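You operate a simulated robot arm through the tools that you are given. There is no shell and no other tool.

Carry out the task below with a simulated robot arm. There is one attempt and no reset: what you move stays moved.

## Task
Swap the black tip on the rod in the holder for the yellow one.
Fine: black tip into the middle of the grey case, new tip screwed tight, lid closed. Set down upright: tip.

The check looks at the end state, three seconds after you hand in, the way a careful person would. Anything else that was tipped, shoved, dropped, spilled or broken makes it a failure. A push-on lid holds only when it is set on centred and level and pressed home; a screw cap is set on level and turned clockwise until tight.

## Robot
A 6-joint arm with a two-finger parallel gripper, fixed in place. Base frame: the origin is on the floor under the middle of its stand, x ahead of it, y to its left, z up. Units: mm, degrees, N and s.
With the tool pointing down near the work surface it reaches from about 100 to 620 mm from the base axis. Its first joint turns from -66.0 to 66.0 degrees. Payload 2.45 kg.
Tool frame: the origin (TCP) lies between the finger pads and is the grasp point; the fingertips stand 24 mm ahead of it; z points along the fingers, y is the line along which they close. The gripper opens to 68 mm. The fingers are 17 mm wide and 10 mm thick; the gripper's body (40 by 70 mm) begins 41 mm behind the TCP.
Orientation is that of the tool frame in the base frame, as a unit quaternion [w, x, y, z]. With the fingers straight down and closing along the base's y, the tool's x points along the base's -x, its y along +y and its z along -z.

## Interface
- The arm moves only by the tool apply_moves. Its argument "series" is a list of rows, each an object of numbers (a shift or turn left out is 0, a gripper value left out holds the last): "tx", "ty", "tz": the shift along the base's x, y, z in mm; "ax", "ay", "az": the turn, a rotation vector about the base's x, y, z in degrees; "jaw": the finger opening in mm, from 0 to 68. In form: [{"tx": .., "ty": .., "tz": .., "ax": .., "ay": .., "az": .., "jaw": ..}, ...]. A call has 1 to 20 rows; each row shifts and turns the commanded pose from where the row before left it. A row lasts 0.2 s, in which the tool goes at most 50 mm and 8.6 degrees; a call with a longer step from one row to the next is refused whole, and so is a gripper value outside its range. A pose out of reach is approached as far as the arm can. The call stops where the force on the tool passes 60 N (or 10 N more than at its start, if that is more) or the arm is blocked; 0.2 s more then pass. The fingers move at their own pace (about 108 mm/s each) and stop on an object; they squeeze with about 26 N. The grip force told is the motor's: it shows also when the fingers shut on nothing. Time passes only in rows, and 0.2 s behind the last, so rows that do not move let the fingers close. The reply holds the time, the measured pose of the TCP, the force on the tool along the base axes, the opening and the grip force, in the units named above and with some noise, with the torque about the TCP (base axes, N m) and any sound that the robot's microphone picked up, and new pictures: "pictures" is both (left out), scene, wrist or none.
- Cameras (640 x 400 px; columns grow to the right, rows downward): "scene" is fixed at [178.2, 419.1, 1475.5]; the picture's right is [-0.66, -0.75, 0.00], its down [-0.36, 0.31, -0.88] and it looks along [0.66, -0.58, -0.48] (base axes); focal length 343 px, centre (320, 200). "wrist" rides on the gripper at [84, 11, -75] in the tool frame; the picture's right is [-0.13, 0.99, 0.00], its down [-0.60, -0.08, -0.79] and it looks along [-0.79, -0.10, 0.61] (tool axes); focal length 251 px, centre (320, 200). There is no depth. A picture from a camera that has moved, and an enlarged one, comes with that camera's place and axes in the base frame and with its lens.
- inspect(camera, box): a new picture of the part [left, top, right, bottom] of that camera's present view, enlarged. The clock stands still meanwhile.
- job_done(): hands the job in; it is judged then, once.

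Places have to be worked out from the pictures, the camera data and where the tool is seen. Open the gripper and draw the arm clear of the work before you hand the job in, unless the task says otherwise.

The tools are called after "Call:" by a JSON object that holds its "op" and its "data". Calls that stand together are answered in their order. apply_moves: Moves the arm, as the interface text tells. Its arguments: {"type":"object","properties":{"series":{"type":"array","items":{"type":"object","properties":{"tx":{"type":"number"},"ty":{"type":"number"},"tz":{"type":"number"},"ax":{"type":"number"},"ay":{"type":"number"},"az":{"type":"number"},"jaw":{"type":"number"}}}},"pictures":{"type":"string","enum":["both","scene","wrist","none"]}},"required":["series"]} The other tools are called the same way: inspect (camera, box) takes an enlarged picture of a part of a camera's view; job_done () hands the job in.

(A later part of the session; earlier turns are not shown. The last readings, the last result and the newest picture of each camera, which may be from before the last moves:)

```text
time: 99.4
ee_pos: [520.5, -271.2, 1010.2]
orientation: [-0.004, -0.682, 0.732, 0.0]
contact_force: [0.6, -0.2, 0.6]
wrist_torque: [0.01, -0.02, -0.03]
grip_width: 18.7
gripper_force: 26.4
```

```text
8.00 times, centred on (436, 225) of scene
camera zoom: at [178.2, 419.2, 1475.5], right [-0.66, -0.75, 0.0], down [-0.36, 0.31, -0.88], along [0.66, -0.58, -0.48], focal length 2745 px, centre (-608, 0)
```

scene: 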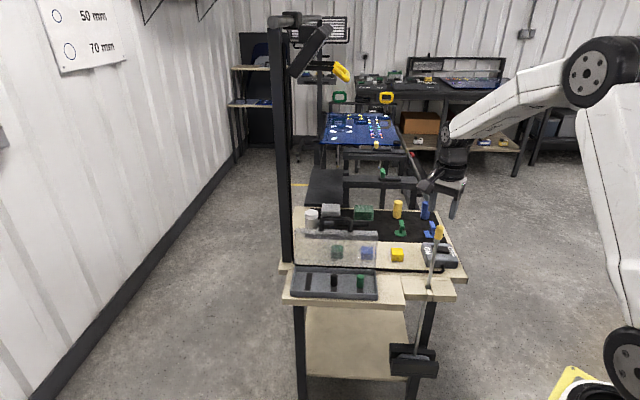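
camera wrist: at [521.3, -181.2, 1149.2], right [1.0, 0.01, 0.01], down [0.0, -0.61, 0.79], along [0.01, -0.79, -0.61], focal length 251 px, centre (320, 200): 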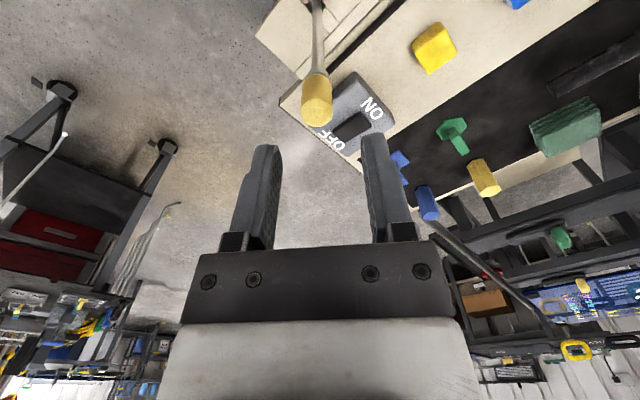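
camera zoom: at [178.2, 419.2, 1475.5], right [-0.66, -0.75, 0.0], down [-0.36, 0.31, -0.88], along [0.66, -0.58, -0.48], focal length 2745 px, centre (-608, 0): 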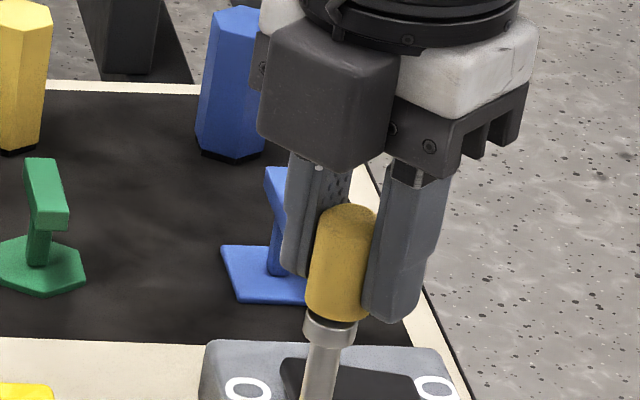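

Gripped at 18.7 again, so the tip turned freely into the pads — it is not tight. I'll test whether it is threaded at all with a small 1.5 mm lift.

Call:
{"op": "apply_moves", "data": {"series": [{"tz": 1.5}, {}], "pictures": "none"}}

Call:
{"op": "inspect", "data": {"camera": "scene", "box": [416, 200, 456, 250]}}

```text
time: 100.0
ee_pos: [519.0, -271.4, 1011.7]
orientation: [-0.004, -0.682, 0.731, 0.001]
contact_force: [-0.6, 0.0, -3.5]
wrist_torque: [0.0, -0.01, -0.01]
grip_width: 18.7
gripper_force: 26.6
```

```text
8.00 times, centred on (436, 225) of scene
camera zoom: at [178.3, 419.1, 1475.5], right [-0.66, -0.75, 0.0], down [-0.36, 0.31, -0.88], along [0.66, -0.58, -0.48], focal length 2745 px, centre (-608, 0)
```

zoom: 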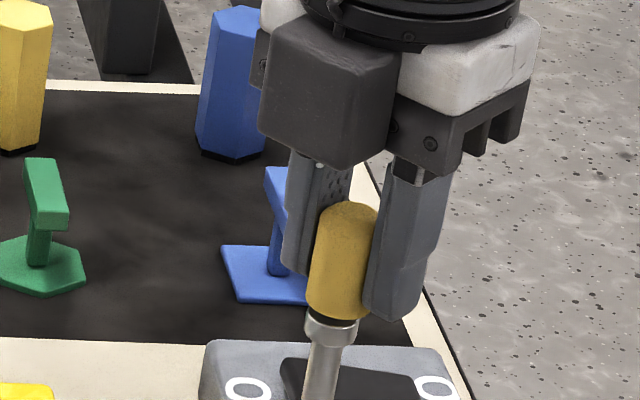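

The lift pulls ~3.5 N (the rod's weight comes along), so the tip is threaded on but not yet tight. I'll lower back with a slight preload and make another clockwise stroke, checking part-way.

Call:
{"op": "apply_moves", "data": {"series": [{"tz": -1.8}, {"az": -8, "tz": -0.05}, {"az": -8, "tz": -0.05}, {"az": -8, "tz": -0.05}, {"az": -8, "tz": -0.05}, {"az": -8, "tz": -0.05}, {"az": -8, "tz": -0.05}, {}], "pictures": "none"}}

Call:
{"op": "inspect", "data": {"camera": "wrist", "box": [250, 80, 390, 220]}}

```text
time: 101.8
ee_pos: [521.3, -269.9, 1009.1]
orientation: [-0.004, -0.325, 0.946, 0.001]
contact_force: [0.5, -0.1, 11.5]
wrist_torque: [-0.01, 0.04, 0.56]
grip_width: 19.0
gripper_force: 25.7
```

```text
2.86 times, centred on (320, 150) of wrist
camera zoom: at [447.6, -313.4, 1085.4], right [-0.51, 0.86, 0.01], down [0.53, 0.31, 0.79], along [0.68, 0.4, -0.61], focal length 718 px, centre (320, 343)
```

zoom: 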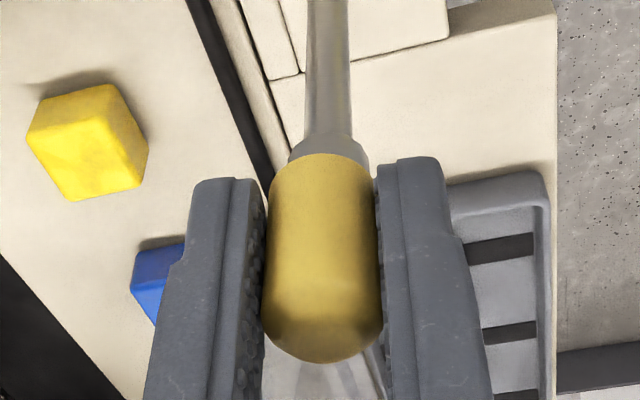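

Now there's a real resisting torque: 0.56 N·m with the grip still at 19.0 — the thread is tightening. I'll turn a bit further in small increments, watching torque and grip.

Call:
{"op": "apply_moves", "data": {"series": [{"az": -6}, {"az": -6}, {}], "pictures": "none"}}

Call:
{"op": "inspect", "data": {"camera": "scene", "box": [416, 200, 456, 250]}}

```text
time: 102.6
ee_pos: [519.9, -271.1, 1009.3]
orientation: [-0.004, -0.224, 0.975, 0.002]
contact_force: [-1.4, -1.0, 10.8]
wrist_torque: [-0.05, 0.03, 0.56]
grip_width: 21.7
gripper_force: 25.6
```

```text
8.00 times, centred on (436, 225) of scene
camera zoom: at [178.0, 419.2, 1475.5], right [-0.66, -0.75, 0.0], down [-0.36, 0.31, -0.88], along [0.66, -0.58, -0.47], focal length 2745 px, centre (-608, 0)
```

zoom: 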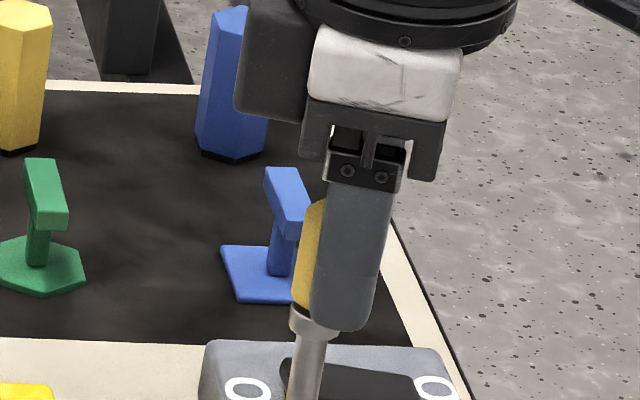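

The pads began to ride over (19.0→21.7 mm) at 0.56 N·m while the tip stayed put: its stop angle equals the one found at the end of the first stroke, so it's tight at its stop. I'll release without turning back and inspect.

Call:
{"op": "apply_moves", "data": {"series": [{"jaw": 26}, {"jaw": 32}, {"jaw": 40}, {}], "pictures": "none"}}

Call:
{"op": "apply_moves", "data": {"series": [{"tz": 15}, {"tz": 25}, {"tz": 25}, {}]}}

Call:
{"op": "inspect", "data": {"camera": "scene", "box": [424, 210, 452, 245]}}

Call:
{"op": "inspect", "data": {"camera": "wrist", "box": [270, 40, 370, 140]}}

```text
time: 103.6
ee_pos: [520.0, -271.1, 1008.6]
orientation: [-0.003, -0.225, 0.974, 0.003]
contact_force: [0.5, -0.4, 0.2]
wrist_torque: [0.01, 0.03, 0.02]
grip_width: 40.0
gripper_force: 0.1
```

```text
time: 104.6
ee_pos: [519.1, -270.7, 1074.3]
orientation: [-0.003, -0.225, 0.974, 0.001]
contact_force: [-1.2, 0.0, -0.2]
wrist_torque: [-0.01, 0.01, 0.01]
grip_width: 39.9
gripper_force: 0.0
camera wrist: at [439.3, -297.4, 1149.8], right [-0.32, 0.95, 0.0], down [0.58, 0.19, 0.79], along [0.75, 0.25, -0.61], focal length 251 px, centre (320, 200)
```

scene: 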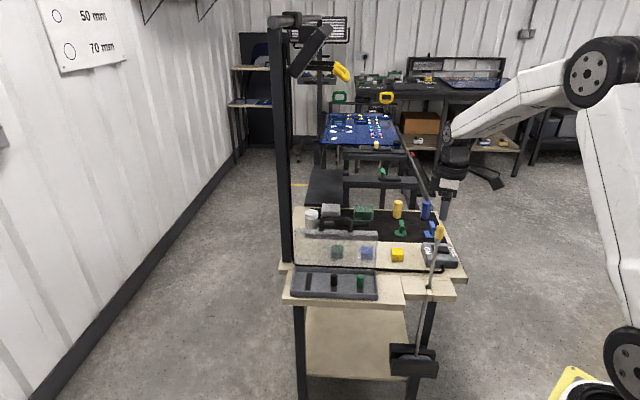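
wrist: 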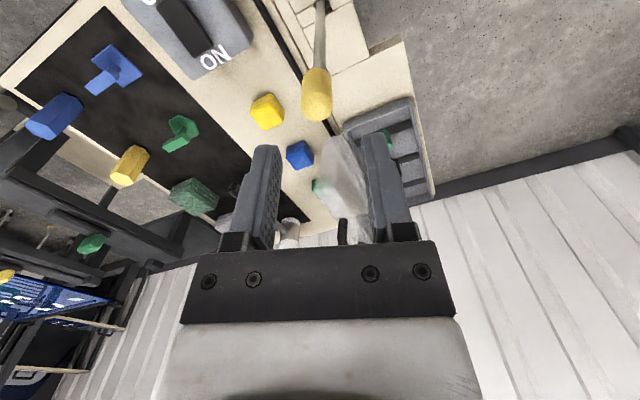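

```text
11.43 times, centred on (438, 228) of scene
camera zoom: at [178.2, 419.1, 1475.5], right [-0.66, -0.75, 0.0], down [-0.36, 0.31, -0.88], along [0.66, -0.58, -0.48], focal length 3921 px, centre (-1029, -114)
```

zoom: 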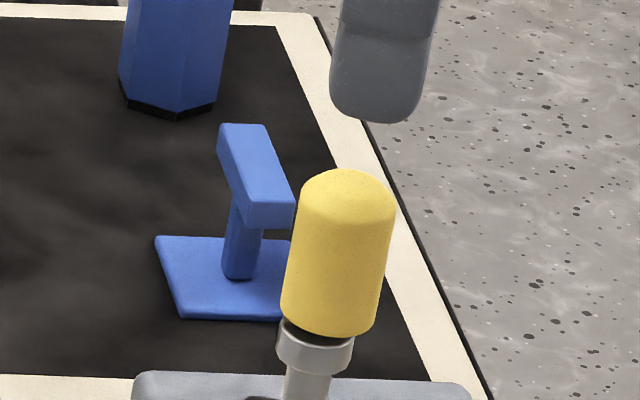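

```text
4.00 times, centred on (320, 90) of wrist
camera zoom: at [439.3, -297.4, 1149.8], right [-0.32, 0.95, 0.0], down [0.58, 0.19, 0.79], along [0.75, 0.25, -0.61], focal length 1006 px, centre (320, 640)
```

zoom: 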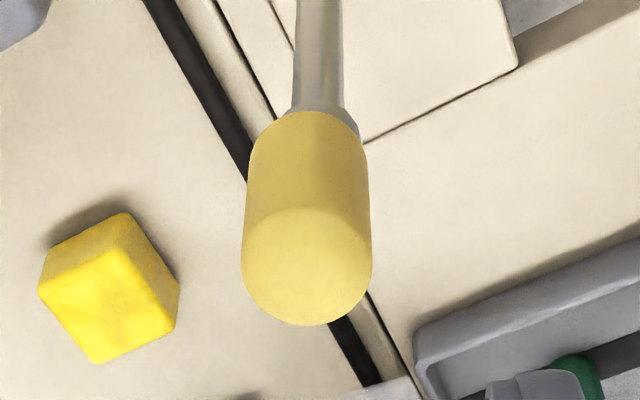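

Tip height above the collar now matches what the black tip had, and it resisted 0.56 N·m at a repeatable stop, so it's tight. Next: close the lid. I'll travel to above the open lid's handle bar (≈(749,-149)) staying within reach (z≈1030), yaw 43.4°, jaw 28.

Call:
{"op": "apply_moves", "data": {"series": [{"tx": 28.5, "ty": 26.8, "tz": -2.5, "az": 5.8}, {"tx": 28.5, "ty": 26.8, "tz": -2.5, "az": 5.8}, {"tx": 28.5, "ty": 26.8, "tz": -2.5, "az": 5.8}, {"tx": 28.5, "ty": 26.8, "tz": -2.5, "jaw": 28}, {"tx": 28.5, "ty": 26.8, "tz": -2.5}, {"tx": 28.5, "ty": 26.8, "tz": -2.5}, {}]}}

Call:
{"op": "inspect", "data": {"camera": "scene", "box": [285, 180, 445, 305]}}

Call:
{"op": "inspect", "data": {"camera": "wrist", "box": [160, 0, 480, 200]}}

```text
time: 106.2
ee_pos: [692.7, -108.2, 1059.4]
orientation: [-0.004, -0.37, 0.929, 0.003]
contact_force: [-0.7, 0.6, 0.0]
wrist_torque: [0.02, -0.03, 0.0]
grip_width: 28.3
gripper_force: 0.1
camera wrist: at [623.7, -158.6, 1134.4], right [-0.59, 0.81, 0.01], down [0.5, 0.36, 0.79], along [0.64, 0.47, -0.61], focal length 251 px, centre (320, 200)
```

scene: 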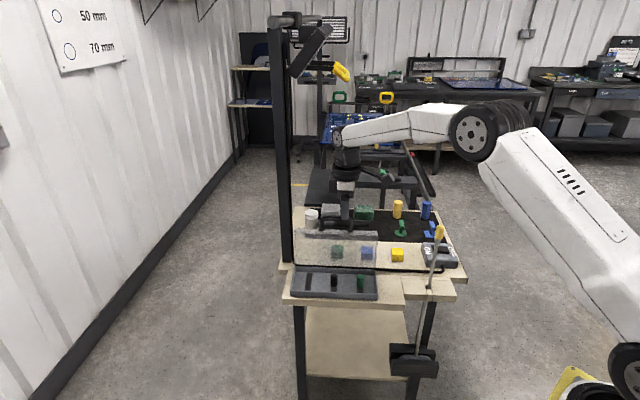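
wrist: 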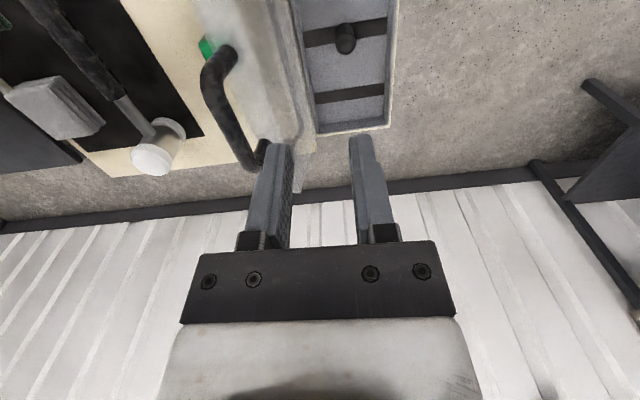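

```text
3.20 times, centred on (365, 242) of scene
camera zoom: at [178.2, 419.2, 1475.5], right [-0.66, -0.75, 0.0], down [-0.36, 0.31, -0.88], along [0.66, -0.58, -0.48], focal length 1098 px, centre (176, 64)
```

zoom: 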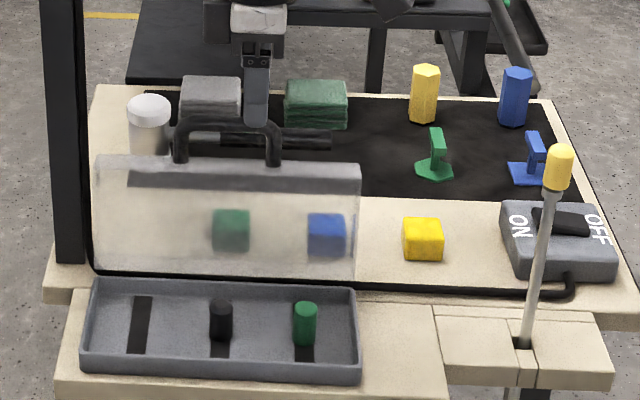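

```text
2.00 times, centred on (320, 100) of wrist
camera zoom: at [623.7, -158.6, 1134.4], right [-0.59, 0.81, 0.01], down [0.5, 0.36, 0.79], along [0.64, 0.47, -0.61], focal length 503 px, centre (320, 400)
```

zoom: 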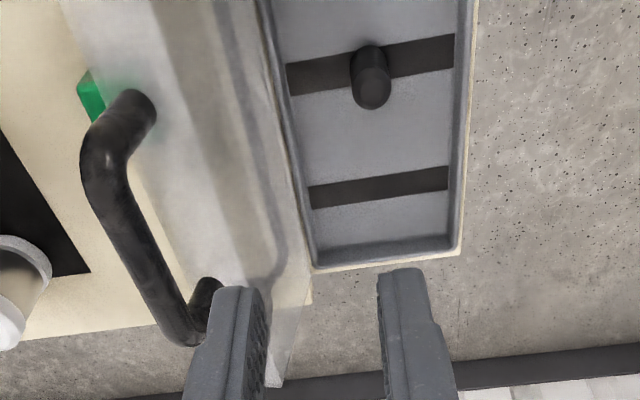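

The lid is still on its stop and the tray contents are undisturbed (black in the middle, green at its end). I'll move over the bar at z≈1030.

Call:
{"op": "apply_moves", "data": {"series": [{"tx": 18.8, "ty": -13.6, "tz": -9.8}, {"tx": 18.8, "ty": -13.6, "tz": -9.8}, {"tx": 18.8, "ty": -13.6, "tz": -9.8}, {}]}}

Call:
{"op": "inspect", "data": {"camera": "wrist", "box": [160, 0, 480, 200]}}

Call:
{"op": "inspect", "data": {"camera": "scene", "box": [300, 190, 380, 250]}}

```text
time: 107.2
ee_pos: [747.1, -148.9, 1030.2]
orientation: [-0.004, -0.37, 0.929, 0.002]
contact_force: [0.3, -0.2, -0.1]
wrist_torque: [0.0, 0.01, 0.03]
grip_width: 28.0
gripper_force: 0.1
camera wrist: at [679.2, -199.0, 1105.7], right [-0.59, 0.81, 0.01], down [0.5, 0.36, 0.79], along [0.64, 0.47, -0.61], focal length 251 px, centre (320, 200)
```

scene: 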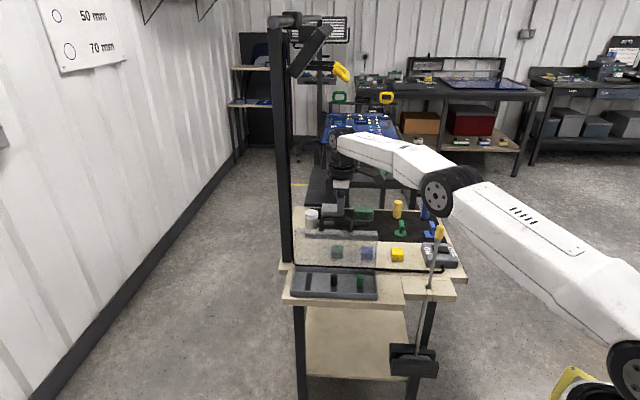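
wrist: 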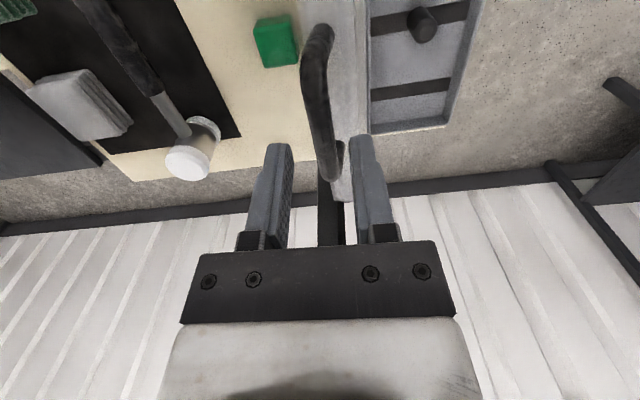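

```text
2.00 times, centred on (320, 100) of wrist
camera zoom: at [679.2, -199.0, 1105.7], right [-0.59, 0.81, 0.01], down [0.5, 0.36, 0.79], along [0.64, 0.47, -0.61], focal length 503 px, centre (320, 400)
```

zoom: 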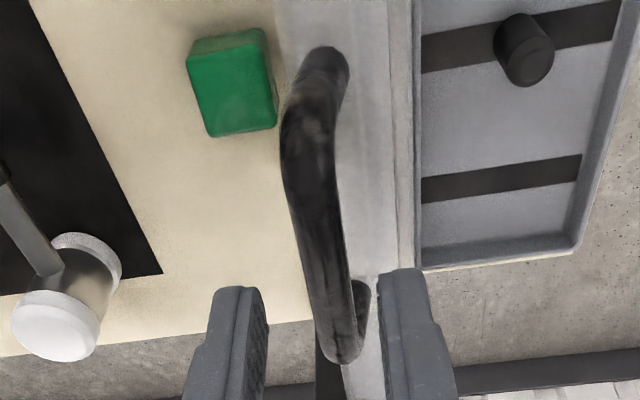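

```text
6.67 times, centred on (340, 220) of scene
camera zoom: at [178.2, 419.1, 1475.5], right [-0.66, -0.75, 0.0], down [-0.36, 0.31, -0.88], along [0.66, -0.58, -0.48], focal length 2287 px, centre (187, 67)
```

zoom: 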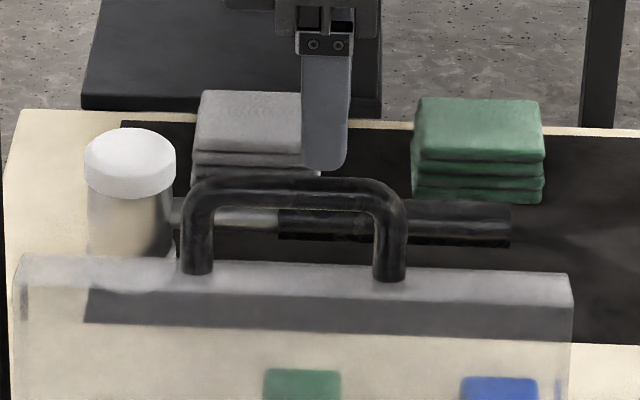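

The bar is ~2.4 mm toward +n from the TCP. I'll correct (-1.4,+1.9) and descend 41 mm so that the bar lies between the pads.

Call:
{"op": "apply_moves", "data": {"series": [{"tx": -1.4, "ty": 1.9, "tz": -12}, {"tz": -15}, {"tz": -14}, {}], "pictures": "none"}}

Call:
{"op": "inspect", "data": {"camera": "wrist", "box": [160, 0, 480, 200]}}

Call:
{"op": "inspect", "data": {"camera": "scene", "box": [300, 190, 380, 250]}}

```text
time: 108.2
ee_pos: [747.1, -148.2, 989.6]
orientation: [-0.004, -0.37, 0.929, 0.002]
contact_force: [0.0, -0.1, -0.2]
wrist_torque: [-0.02, 0.0, -0.03]
grip_width: 28.2
gripper_force: 0.1
```

```text
2.00 times, centred on (320, 100) of wrist
camera zoom: at [678.3, -198.3, 1065.6], right [-0.59, 0.81, 0.01], down [0.5, 0.36, 0.79], along [0.64, 0.47, -0.61], focal length 503 px, centre (320, 400)
```

zoom: 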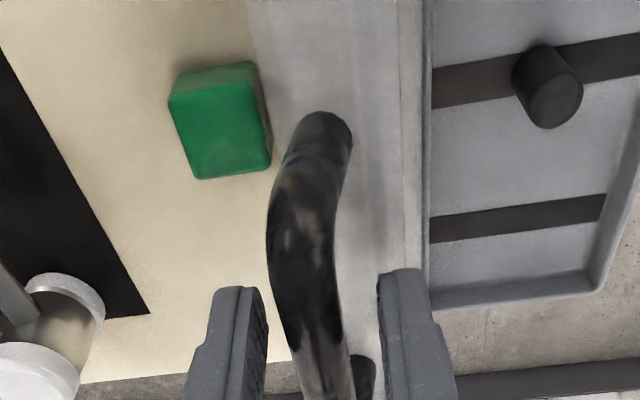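

```text
6.67 times, centred on (340, 220) of scene
camera zoom: at [178.2, 419.1, 1475.5], right [-0.66, -0.75, 0.0], down [-0.36, 0.31, -0.88], along [0.66, -0.58, -0.48], focal length 2287 px, centre (187, 67)
```

zoom: 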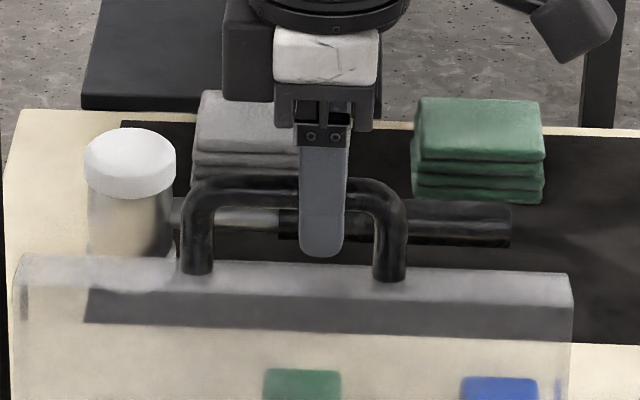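

The bar lies between the pads. I'll close on it and start swinging the lid back along the arc, checking forces.

Call:
{"op": "apply_moves", "data": {"series": [{"jaw": 20}, {"jaw": 10}, {"jaw": 4}, {}, {"tx": -3.8, "ty": 3.8, "tz": 1.4}, {"tx": -3.8, "ty": 3.8, "tz": 1.3}, {}], "pictures": "none"}}

Call:
{"op": "inspect", "data": {"camera": "scene", "box": [285, 190, 395, 305]}}

```text
time: 109.8
ee_pos: [739.1, -141.5, 992.3]
orientation: [-0.002, -0.369, 0.929, 0.001]
contact_force: [1.0, -1.9, 5.8]
wrist_torque: [-0.08, 0.06, 0.56]
grip_width: 13.4
gripper_force: 33.4
```

```text
3.48 times, centred on (340, 248) of scene
camera zoom: at [178.1, 419.1, 1475.6], right [-0.66, -0.75, 0.0], down [-0.36, 0.31, -0.88], along [0.66, -0.58, -0.48], focal length 1193 px, centre (250, 35)
```

zoom: 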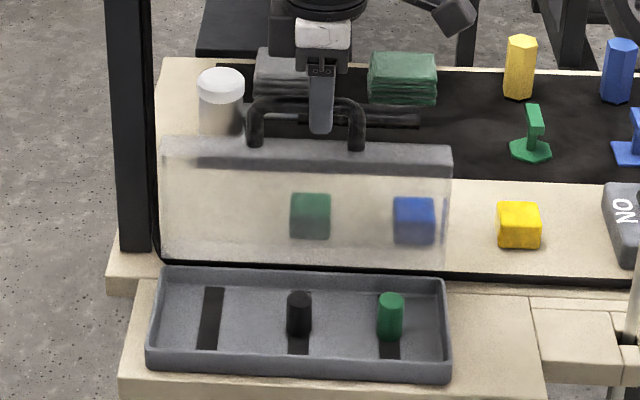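

The lid swings with the hand at low force. I continue past vertical toward ~80°.

Call:
{"op": "apply_moves", "data": {"series": [{"tx": -3.8, "ty": 3.8, "tz": 1.35}, {"tx": -3.8, "ty": 3.8, "tz": 1.35}, {"tx": -4.34, "ty": 4.34, "tz": 0.63}, {"tx": -4.34, "ty": 4.34, "tz": 0.63}, {"tx": -4.34, "ty": 4.34, "tz": 0.63}, {"tx": -4.36, "ty": 4.36, "tz": -0.2}, {"tx": -4.36, "ty": 4.36, "tz": -0.2}, {"tx": -4.36, "ty": 4.36, "tz": -0.2}, {}], "pictures": "none"}}

Call:
{"op": "inspect", "data": {"camera": "scene", "box": [285, 190, 395, 305]}}

```text
time: 111.8
ee_pos: [705.5, -106.7, 993.9]
orientation: [-0.004, -0.37, 0.929, 0.002]
contact_force: [5.0, 2.8, -7.2]
wrist_torque: [0.11, -0.21, 0.5]
grip_width: 13.6
gripper_force: 33.1
```

```text
3.48 times, centred on (340, 248) of scene
camera zoom: at [178.5, 419.2, 1475.5], right [-0.66, -0.75, 0.0], down [-0.36, 0.31, -0.88], along [0.66, -0.58, -0.48], focal length 1193 px, centre (250, 35)
```

zoom: 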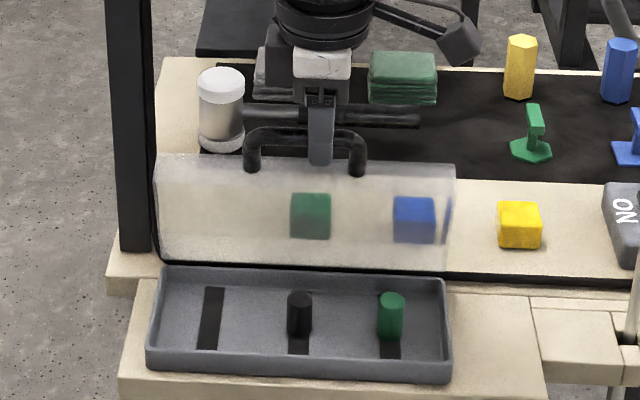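

Going well. Continue down the arc to about 55°.

Call:
{"op": "apply_moves", "data": {"series": [{"tx": -4.27, "ty": 4.27, "tz": -1.3}, {"tx": -4.27, "ty": 4.27, "tz": -1.3}, {"tx": -4.27, "ty": 4.27, "tz": -1.2}, {"tx": -4.15, "ty": 4.15, "tz": -1.9}, {"tx": -4.15, "ty": 4.15, "tz": -1.9}, {"tx": -4.15, "ty": 4.15, "tz": -1.9}, {"tx": -3.91, "ty": 3.91, "tz": -2.75}, {"tx": -3.91, "ty": 3.91, "tz": -2.75}, {"tx": -3.91, "ty": 3.91, "tz": -2.75}, {}], "pictures": "none"}}

Call:
{"op": "inspect", "data": {"camera": "scene", "box": [285, 190, 395, 305]}}

```text
time: 114.0
ee_pos: [668.3, -71.1, 977.3]
orientation: [-0.004, -0.369, 0.929, 0.002]
contact_force: [2.0, 3.5, 2.3]
wrist_torque: [0.15, -0.2, 0.34]
grip_width: 13.5
gripper_force: 33.4
```

```text
3.48 times, centred on (340, 248) of scene
camera zoom: at [178.2, 419.2, 1475.5], right [-0.66, -0.75, 0.0], down [-0.36, 0.31, -0.88], along [0.66, -0.58, -0.48], focal length 1193 px, centre (250, 35)
```

zoom: 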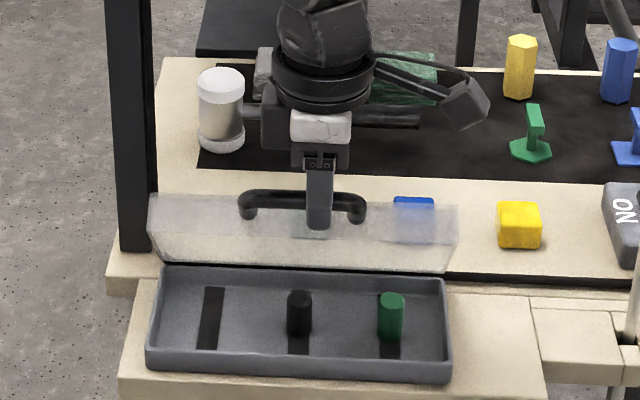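

Forces stay small; continue to about 30°.

Call:
{"op": "apply_moves", "data": {"series": [{"tx": -3.63, "ty": 3.63, "tz": -3.43}, {"tx": -3.63, "ty": 3.63, "tz": -3.43}, {"tx": -3.63, "ty": 3.63, "tz": -3.43}, {"tx": -3.23, "ty": 3.23, "tz": -4.13}, {"tx": -3.23, "ty": 3.23, "tz": -4.13}, {"tx": -3.23, "ty": 3.23, "tz": -4.13}, {"tx": -2.8, "ty": 2.8, "tz": -4.7}, {"tx": -2.8, "ty": 2.8, "tz": -4.7}, {"tx": -2.8, "ty": 2.8, "tz": -4.7}, {}], "pictures": "none"}}

Call:
{"op": "inspect", "data": {"camera": "scene", "box": [285, 210, 395, 305]}}

```text
time: 116.2
ee_pos: [640.2, -43.5, 939.6]
orientation: [-0.004, -0.371, 0.929, 0.001]
contact_force: [10.8, -20.8, -15.9]
wrist_torque: [0.12, -0.41, 0.28]
grip_width: 13.5
gripper_force: 33.2
```

```text
4.21 times, centred on (340, 258) of scene
camera zoom: at [178.9, 418.5, 1475.6], right [-0.66, -0.75, 0.0], down [-0.36, 0.31, -0.88], along [0.66, -0.58, -0.48], focal length 1444 px, centre (236, -42)
```

zoom: 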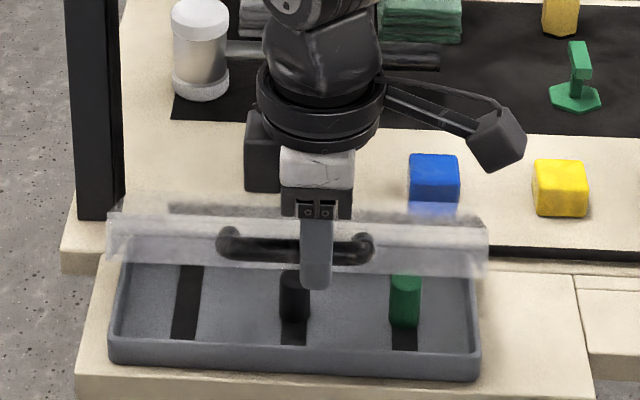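

The lid pulls the hand ~25 N toward the hinge: I'm slightly outside the arc. I'll trim inward and continue down.

Call:
{"op": "apply_moves", "data": {"series": [{"tx": -0.9, "ty": 0.5, "tz": -5.5}, {"tx": -1.94, "ty": 1.7, "tz": -5.5}, {"tx": -1.94, "ty": 1.7, "tz": -5.5}, {}], "pictures": "none"}}

Call:
{"op": "inspect", "data": {"camera": "scene", "box": [285, 220, 395, 305]}}

```text
time: 117.2
ee_pos: [632.6, -34.4, 923.8]
orientation: [-0.006, -0.372, 0.928, 0.004]
contact_force: [-28.7, 9.5, 13.0]
wrist_torque: [0.39, 0.14, 0.26]
grip_width: 13.3
gripper_force: 33.4
```

```text
4.71 times, centred on (340, 262) of scene
camera zoom: at [177.1, 419.4, 1475.6], right [-0.66, -0.75, 0.0], down [-0.36, 0.31, -0.88], along [0.66, -0.58, -0.47], focal length 1614 px, centre (226, -94)
```

zoom: 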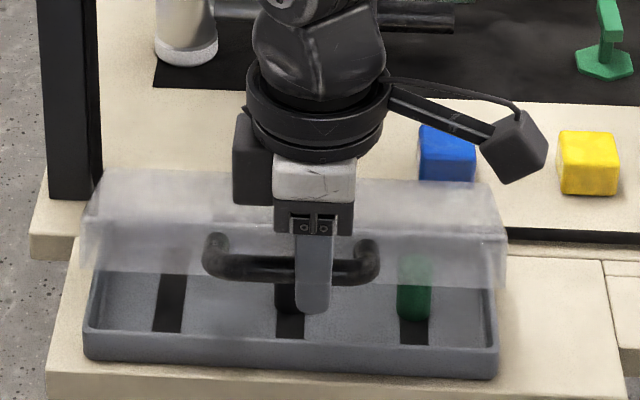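

Now it's slightly inside the arc (pushed outward ~27 N). I'll follow the modelled arc to the next point with a small outward correction.

Call:
{"op": "apply_moves", "data": {"series": [{"tx": -2.4, "ty": 1.9, "tz": -4.0}, {"tx": -2.3, "ty": 1.95, "tz": -4.5}, {"tx": -2.2, "ty": 1.95, "tz": -4.7}, {}], "pictures": "none"}}

Call:
{"op": "inspect", "data": {"camera": "scene", "box": [285, 220, 395, 305]}}

```text
time: 118.2
ee_pos: [628.3, -31.6, 911.4]
orientation: [-0.002, -0.37, 0.929, 0.001]
contact_force: [-6.9, 15.9, 7.5]
wrist_torque: [0.3, -0.14, 0.2]
grip_width: 13.4
gripper_force: 33.4
```

```text
4.71 times, centred on (340, 262) of scene
camera zoom: at [177.9, 419.6, 1475.4], right [-0.66, -0.75, 0.0], down [-0.36, 0.31, -0.88], along [0.66, -0.58, -0.47], focal length 1614 px, centre (226, -94)
```

zoom: 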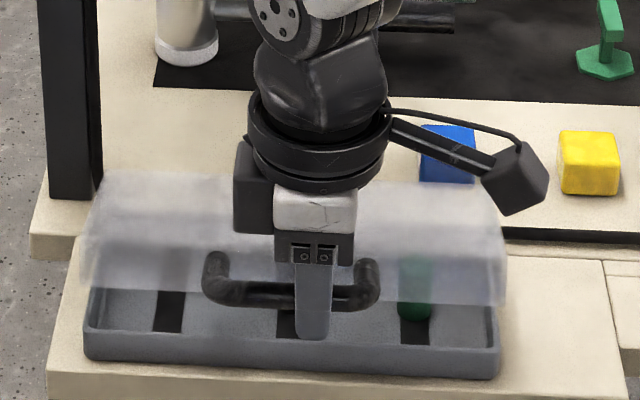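

Better. Continue to about 7° opening with a bit more outward motion.

Call:
{"op": "apply_moves", "data": {"series": [{"tx": -1.5, "ty": 1.6, "tz": -4.8}, {"tx": -1.5, "ty": 1.6, "tz": -4.8}, {"tx": -1.4, "ty": 1.5, "tz": -4.8}, {"tx": -1.3, "ty": 1.4, "tz": -4.8}, {}], "pictures": "none"}}

Call:
{"op": "inspect", "data": {"camera": "scene", "box": [285, 220, 395, 305]}}

```text
time: 119.4
ee_pos: [624.8, -27.3, 891.6]
orientation: [-0.001, -0.37, 0.929, 0.0]
contact_force: [12.2, -4.0, -2.0]
wrist_torque: [0.13, -0.39, 0.23]
grip_width: 13.6
gripper_force: 33.4
```

```text
4.71 times, centred on (340, 262) of scene
camera zoom: at [178.6, 419.0, 1475.5], right [-0.66, -0.75, 0.0], down [-0.36, 0.31, -0.88], along [0.66, -0.58, -0.48], focal length 1614 px, centre (226, -94)
```

zoom: 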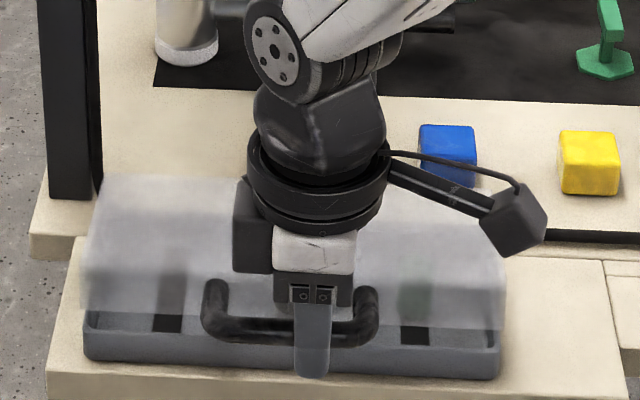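

Nearly closed with small forces. I'll lower the last ~15 mm in steps, watching for the lid seating.

Call:
{"op": "apply_moves", "data": {"series": [{"tx": -0.3, "ty": 0.2, "tz": -4}, {"tx": -0.2, "ty": 0.2, "tz": -4}, {"tx": -0.2, "ty": 0.2, "tz": -2.5}, {}], "pictures": "none"}}

Call:
{"op": "inspect", "data": {"camera": "scene", "box": [285, 240, 395, 305]}}

```text
time: 120.4
ee_pos: [621.9, -25.3, 880.5]
orientation: [-0.002, -0.37, 0.929, 0.001]
contact_force: [18.1, -7.6, -3.0]
wrist_torque: [-0.12, -0.2, 0.26]
grip_width: 13.4
gripper_force: 33.6
```

```text
5.82 times, centred on (340, 272) of scene
camera zoom: at [178.8, 418.9, 1475.5], right [-0.66, -0.75, 0.0], down [-0.36, 0.31, -0.88], along [0.66, -0.58, -0.48], focal length 1996 px, centre (204, -222)
```

zoom: 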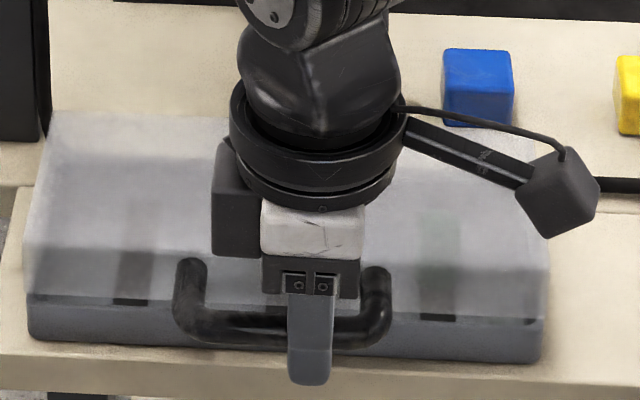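

A thin slit remains at the front. I continue down in 2 mm steps.

Call:
{"op": "apply_moves", "data": {"series": [{"tx": 0.3, "ty": -0.2, "tz": -2}, {"tz": -2}, {}], "pictures": "none"}}

Call:
{"op": "apply_moves", "data": {"series": [{"tz": -1.5}, {}], "pictures": "none"}}

Call:
{"op": "inspect", "data": {"camera": "scene", "box": [285, 240, 395, 305]}}

```text
time: 121.2
ee_pos: [621.4, -25.1, 877.9]
orientation: [-0.005, -0.37, 0.929, 0.002]
contact_force: [11.7, -5.2, -2.5]
wrist_torque: [0.13, -0.27, 0.18]
grip_width: 13.4
gripper_force: 33.1
```

```text
time: 121.8
ee_pos: [621.5, -24.3, 875.1]
orientation: [-0.005, -0.37, 0.929, 0.002]
contact_force: [6.5, -8.3, -1.6]
wrist_torque: [0.03, -0.18, 0.24]
grip_width: 13.3
gripper_force: 33.3
```

```text
5.82 times, centred on (340, 272) of scene
camera zoom: at [178.4, 418.9, 1475.6], right [-0.66, -0.75, 0.0], down [-0.36, 0.31, -0.88], along [0.66, -0.58, -0.48], focal length 1996 px, centre (204, -222)
```

zoom: 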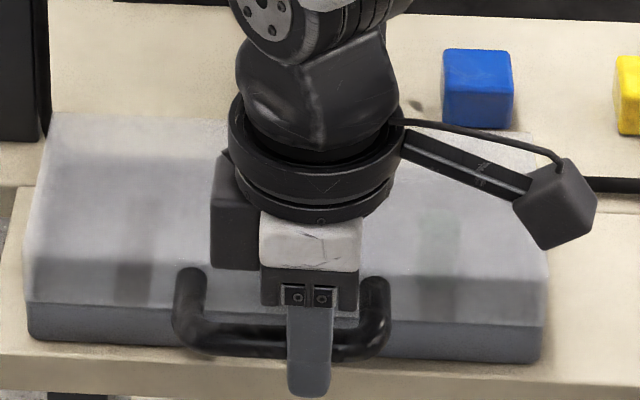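

The slit is gone. I'll press gently until an upward reaction shows that the lid is fully home.

Call:
{"op": "apply_moves", "data": {"series": [{"tz": -1.5}, {}], "pictures": "none"}}

Call:
{"op": "apply_moves", "data": {"series": [{"tz": -1.2}, {}], "pictures": "none"}}

```text
time: 122.4
ee_pos: [621.4, -24.2, 873.8]
orientation: [-0.005, -0.37, 0.929, 0.003]
contact_force: [0.5, 1.2, -1.4]
wrist_torque: [-0.04, 0.04, 0.2]
grip_width: 13.4
gripper_force: 33.7
```

```text
time: 123.0
ee_pos: [622.4, -23.9, 873.1]
orientation: [-0.004, -0.371, 0.929, 0.002]
contact_force: [-4.7, 9.1, 9.3]
wrist_torque: [-0.41, 0.59, 0.23]
grip_width: 13.3
gripper_force: 33.1
```

Upward reaction 9 N: the lid is on its seat. One more slight press, then I ease off, open the jaw and look.

Call:
{"op": "apply_moves", "data": {"series": [{"tz": -0.8}, {}], "pictures": "none"}}

Call:
{"op": "apply_moves", "data": {"series": [{"tz": 1.2}, {}, {"jaw": 18}, {"jaw": 24}, {"jaw": 28}, {}]}}

Call:
{"op": "inspect", "data": {"camera": "scene", "box": [285, 240, 395, 305]}}

Call:
{"op": "inspect", "data": {"camera": "wrist", "box": [160, 0, 480, 200]}}

```text
time: 123.6
ee_pos: [621.8, -24.8, 873.2]
orientation: [-0.004, -0.37, 0.929, 0.002]
contact_force: [-13.3, 14.2, 22.6]
wrist_torque: [0.01, 0.31, 0.25]
grip_width: 13.5
gripper_force: 33.6
```

```text
time: 125.0
ee_pos: [622.9, -26.8, 873.6]
orientation: [-0.004, -0.369, 0.929, 0.001]
contact_force: [-0.2, 0.6, 0.6]
wrist_torque: [0.0, 0.01, 0.0]
grip_width: 27.9
gripper_force: 0.1
camera wrist: at [553.9, -75.8, 948.4], right [-0.59, 0.81, 0.01], down [0.5, 0.36, 0.79], along [0.64, 0.47, -0.61], focal length 251 px, centre (320, 200)
```

scene: 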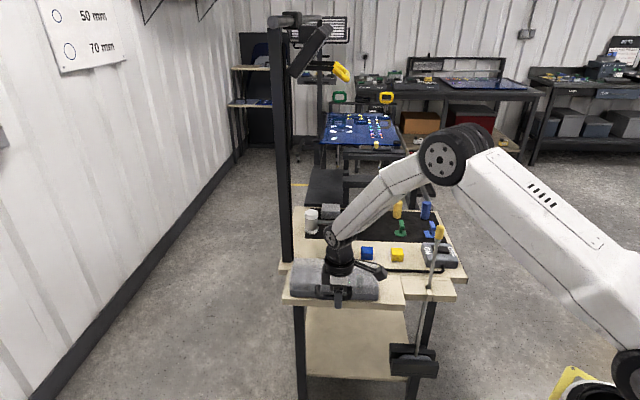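
wrist: 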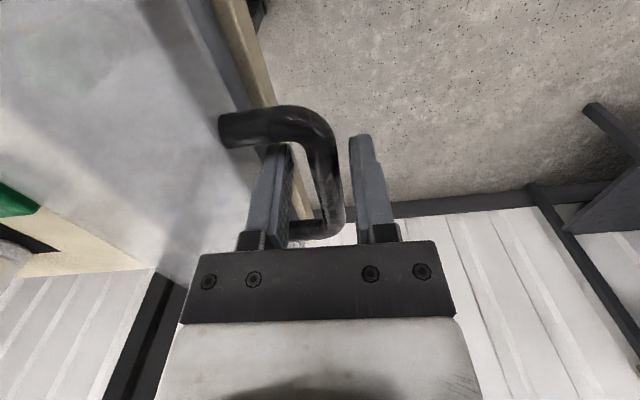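

```text
5.82 times, centred on (340, 272) of scene
camera zoom: at [178.2, 419.1, 1475.5], right [-0.66, -0.75, 0.0], down [-0.36, 0.31, -0.88], along [0.66, -0.58, -0.48], focal length 1996 px, centre (204, -222)
```

zoom: 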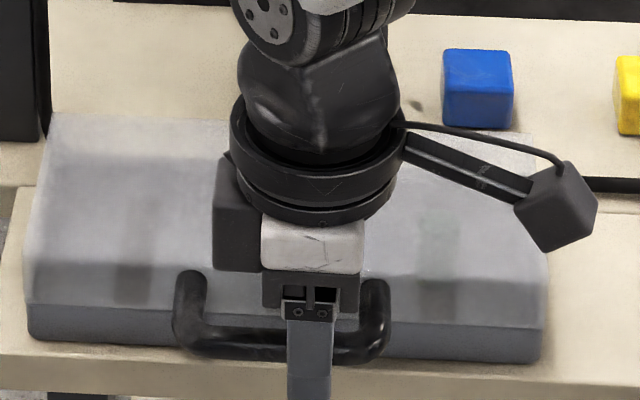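

```text
2.00 times, centred on (320, 100) of wrist
camera zoom: at [553.9, -75.8, 948.4], right [-0.59, 0.81, 0.01], down [0.5, 0.36, 0.79], along [0.64, 0.47, -0.61], focal length 503 px, centre (320, 400)
```

zoom: 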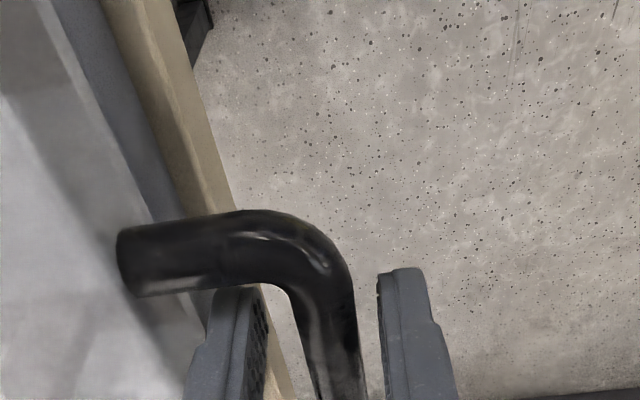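

The lid is closed with the bar free between the open fingers. I'll rise straight up and draw back, then check everything.

Call:
{"op": "apply_moves", "data": {"series": [{"tz": 15}, {"tz": 25}, {"tz": 35}, {"tx": -20, "ty": 15, "tz": 35}, {"tx": -35, "ty": 20, "tz": 35}, {"tx": -40, "ty": 20, "tz": 35, "jaw": 40}, {"tx": -40, "ty": 20, "tz": 30}, {}]}}

Call:
{"op": "inspect", "data": {"camera": "scene", "box": [270, 180, 480, 311]}}

Call:
{"op": "inspect", "data": {"camera": "scene", "box": [285, 250, 385, 305]}}

Call:
{"op": "inspect", "data": {"camera": "scene", "box": [424, 210, 452, 245]}}

```text
refused: row 5 steps farther than a row can; nothing moved
```

```text
3.05 times, centred on (375, 246) of scene
camera zoom: at [178.2, 419.1, 1475.5], right [-0.66, -0.75, 0.0], down [-0.36, 0.31, -0.88], along [0.66, -0.58, -0.48], focal length 1046 px, centre (152, 61)
```

zoom: 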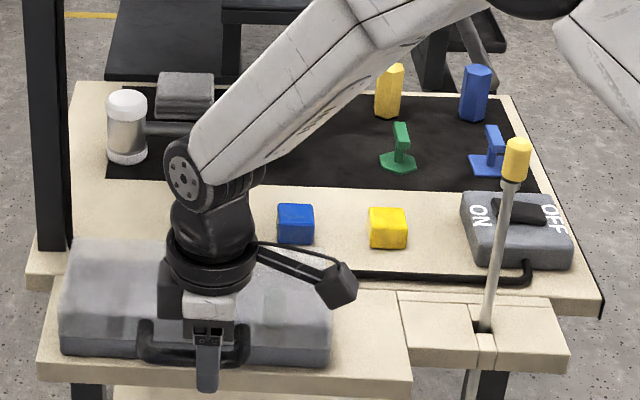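

```text
6.40 times, centred on (335, 278) of scene
camera zoom: at [178.2, 419.1, 1475.5], right [-0.66, -0.75, 0.0], down [-0.36, 0.31, -0.88], along [0.66, -0.58, -0.48], focal length 2196 px, centre (224, -296)
```

zoom: 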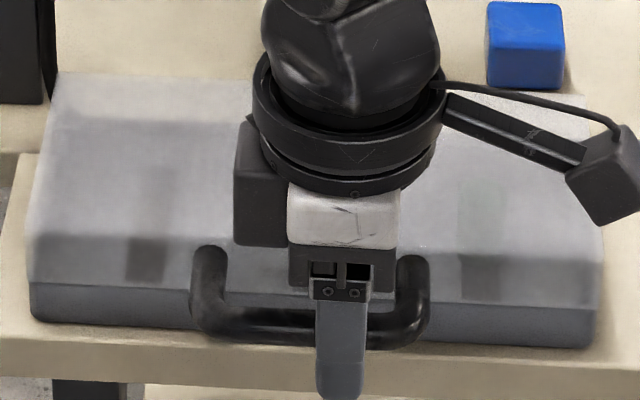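

```text
11.43 times, centred on (438, 228) of scene
camera zoom: at [178.2, 419.1, 1475.5], right [-0.66, -0.75, 0.0], down [-0.36, 0.31, -0.88], along [0.66, -0.58, -0.48], focal length 3921 px, centre (-1029, -114)
```

zoom: 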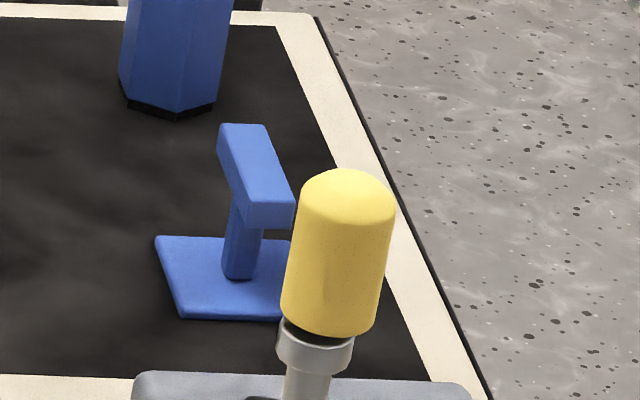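

That call was refused (a row was too long); nothing moved. I repeat with shorter rows: straight up first, then back.

Call:
{"op": "apply_moves", "data": {"series": [{"tz": 15}, {"tz": 25}, {"tz": 35}, {"tz": 35}, {"tx": -25, "ty": 15, "tz": 25}, {"tx": -30, "ty": 18, "tz": 25}, {"tx": -30, "ty": 18, "tz": 25, "jaw": 40}, {"tx": -30, "ty": 18, "tz": 25}, {}]}}

Call:
{"op": "inspect", "data": {"camera": "scene", "box": [270, 180, 480, 311]}}

Call:
{"op": "inspect", "data": {"camera": "scene", "box": [285, 250, 385, 305]}}

```text
time: 127.0
ee_pos: [507.0, 47.2, 1083.1]
orientation: [-0.004, -0.37, 0.929, 0.003]
contact_force: [0.4, 0.0, -0.4]
wrist_torque: [0.02, 0.0, 0.0]
grip_width: 39.9
gripper_force: 0.0
camera wrist: at [438.2, -2.6, 1159.3], right [-0.59, 0.81, 0.01], down [0.5, 0.36, 0.79], along [0.64, 0.47, -0.61], focal length 251 px, centre (320, 200)
```

scene: 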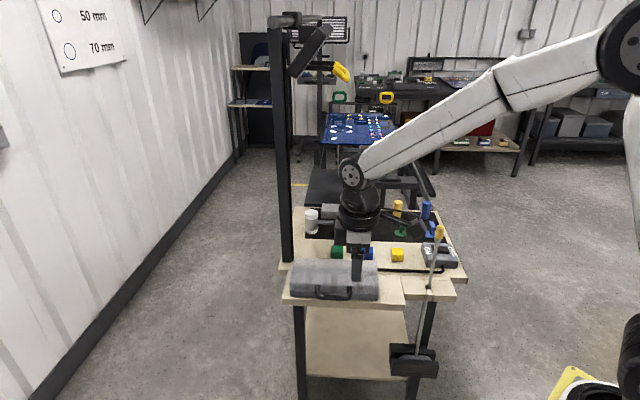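
wrist: 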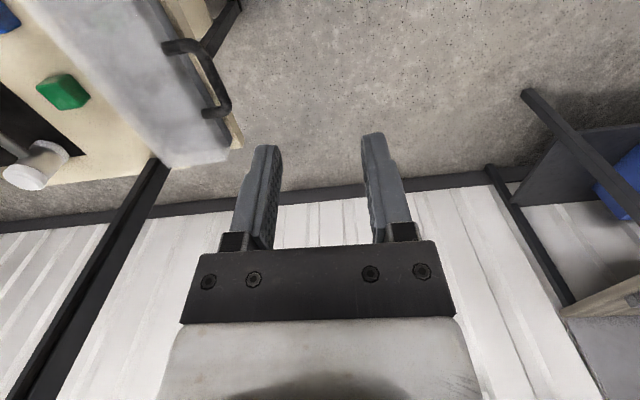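

```text
3.05 times, centred on (375, 246) of scene
camera zoom: at [178.2, 419.1, 1475.5], right [-0.66, -0.75, 0.0], down [-0.36, 0.31, -0.88], along [0.66, -0.58, -0.48], focal length 1046 px, centre (152, 61)
```

zoom: 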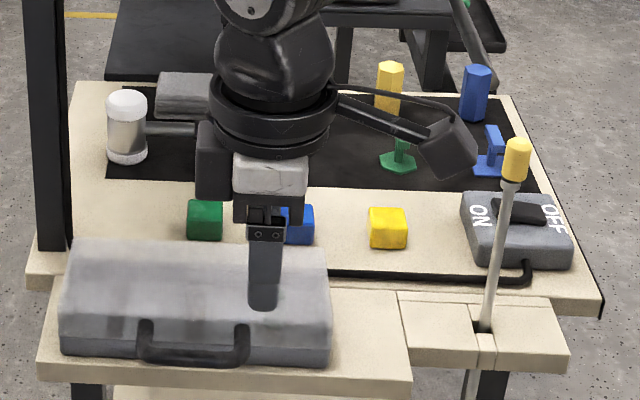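

```text
6.40 times, centred on (335, 278) of scene
camera zoom: at [178.2, 419.1, 1475.5], right [-0.66, -0.75, 0.0], down [-0.36, 0.31, -0.88], along [0.66, -0.58, -0.48], focal length 2196 px, centre (224, -296)
```

zoom: 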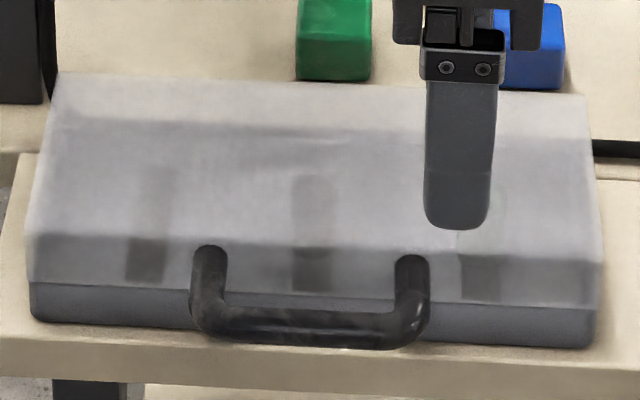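

Lid closed, other objects untouched. I'll withdraw the arm to its starting area for an unobstructed final look.

Call:
{"op": "apply_moves", "data": {"series": [{"tx": -7, "ty": 6, "tz": 40, "az": -8.2}, {"tx": -7, "ty": 6, "tz": 40, "az": -8.2}, {"tx": -7, "ty": 6, "tz": 40, "az": -8.2}, {"tx": -7, "ty": 6, "tz": 40, "az": -8.2}, {"tx": -20, "ty": 15, "az": -8.2, "jaw": 60}, {}]}}

Call:
{"op": "inspect", "data": {"camera": "scene", "box": [285, 250, 385, 305]}}

Call:
{"op": "inspect", "data": {"camera": "scene", "box": [410, 205, 466, 300]}}

Call:
{"op": "inspect", "data": {"camera": "scene", "box": [270, 180, 480, 311]}}

```text
time: 128.4
ee_pos: [460.7, 83.3, 1244.4]
orientation: [-0.003, -0.021, 1.0, 0.002]
contact_force: [-0.7, 0.8, -0.4]
wrist_torque: [-0.03, 0.0, -0.01]
grip_width: 60.2
gripper_force: 0.1
camera wrist: at [375.4, 90.9, 1320.5], right [0.09, 1.0, 0.01], down [0.61, -0.06, 0.79], along [0.79, -0.07, -0.61], focal length 251 px, centre (320, 200)
```

scene: 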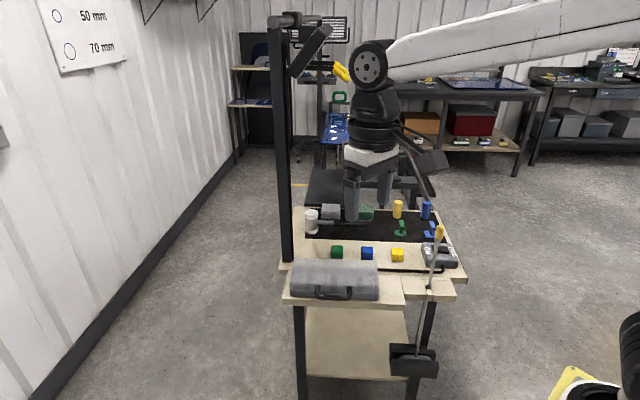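
wrist: 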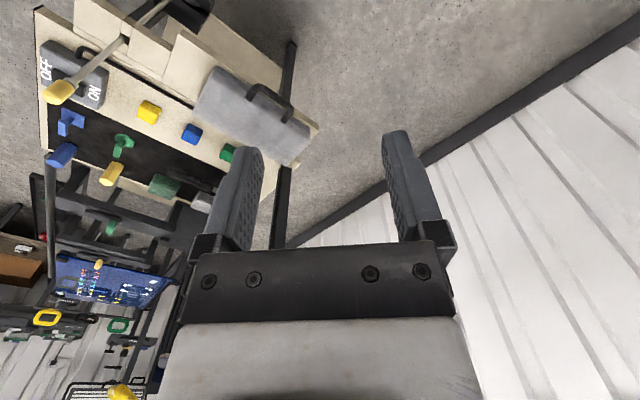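

```text
6.40 times, centred on (335, 278) of scene
camera zoom: at [178.2, 419.1, 1475.5], right [-0.66, -0.75, 0.0], down [-0.36, 0.31, -0.88], along [0.66, -0.58, -0.48], focal length 2196 px, centre (224, -296)
```

zoom: 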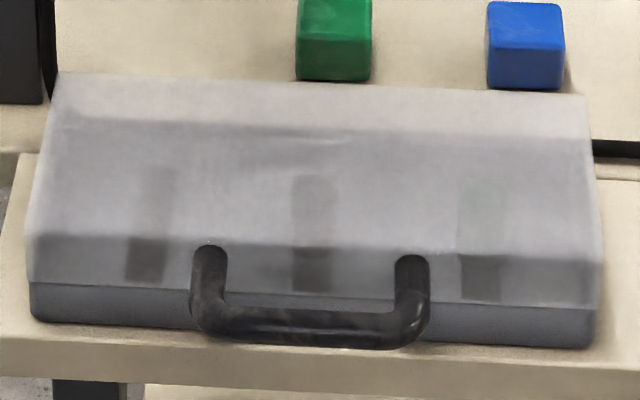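

```text
4.21 times, centred on (438, 252) of scene
camera zoom: at [178.2, 419.1, 1475.5], right [-0.66, -0.75, 0.0], down [-0.36, 0.31, -0.88], along [0.66, -0.58, -0.48], focal length 1444 px, centre (-177, -21)
```

zoom: 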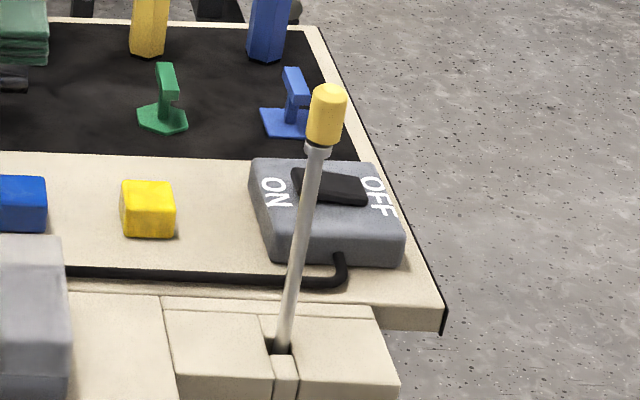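

```text
3.05 times, centred on (375, 246) of scene
camera zoom: at [178.2, 419.1, 1475.5], right [-0.66, -0.75, 0.0], down [-0.36, 0.31, -0.88], along [0.66, -0.58, -0.48], focal length 1046 px, centre (152, 61)
```

zoom: 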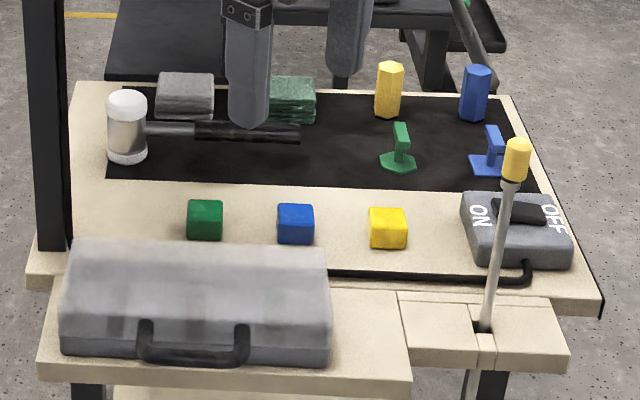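

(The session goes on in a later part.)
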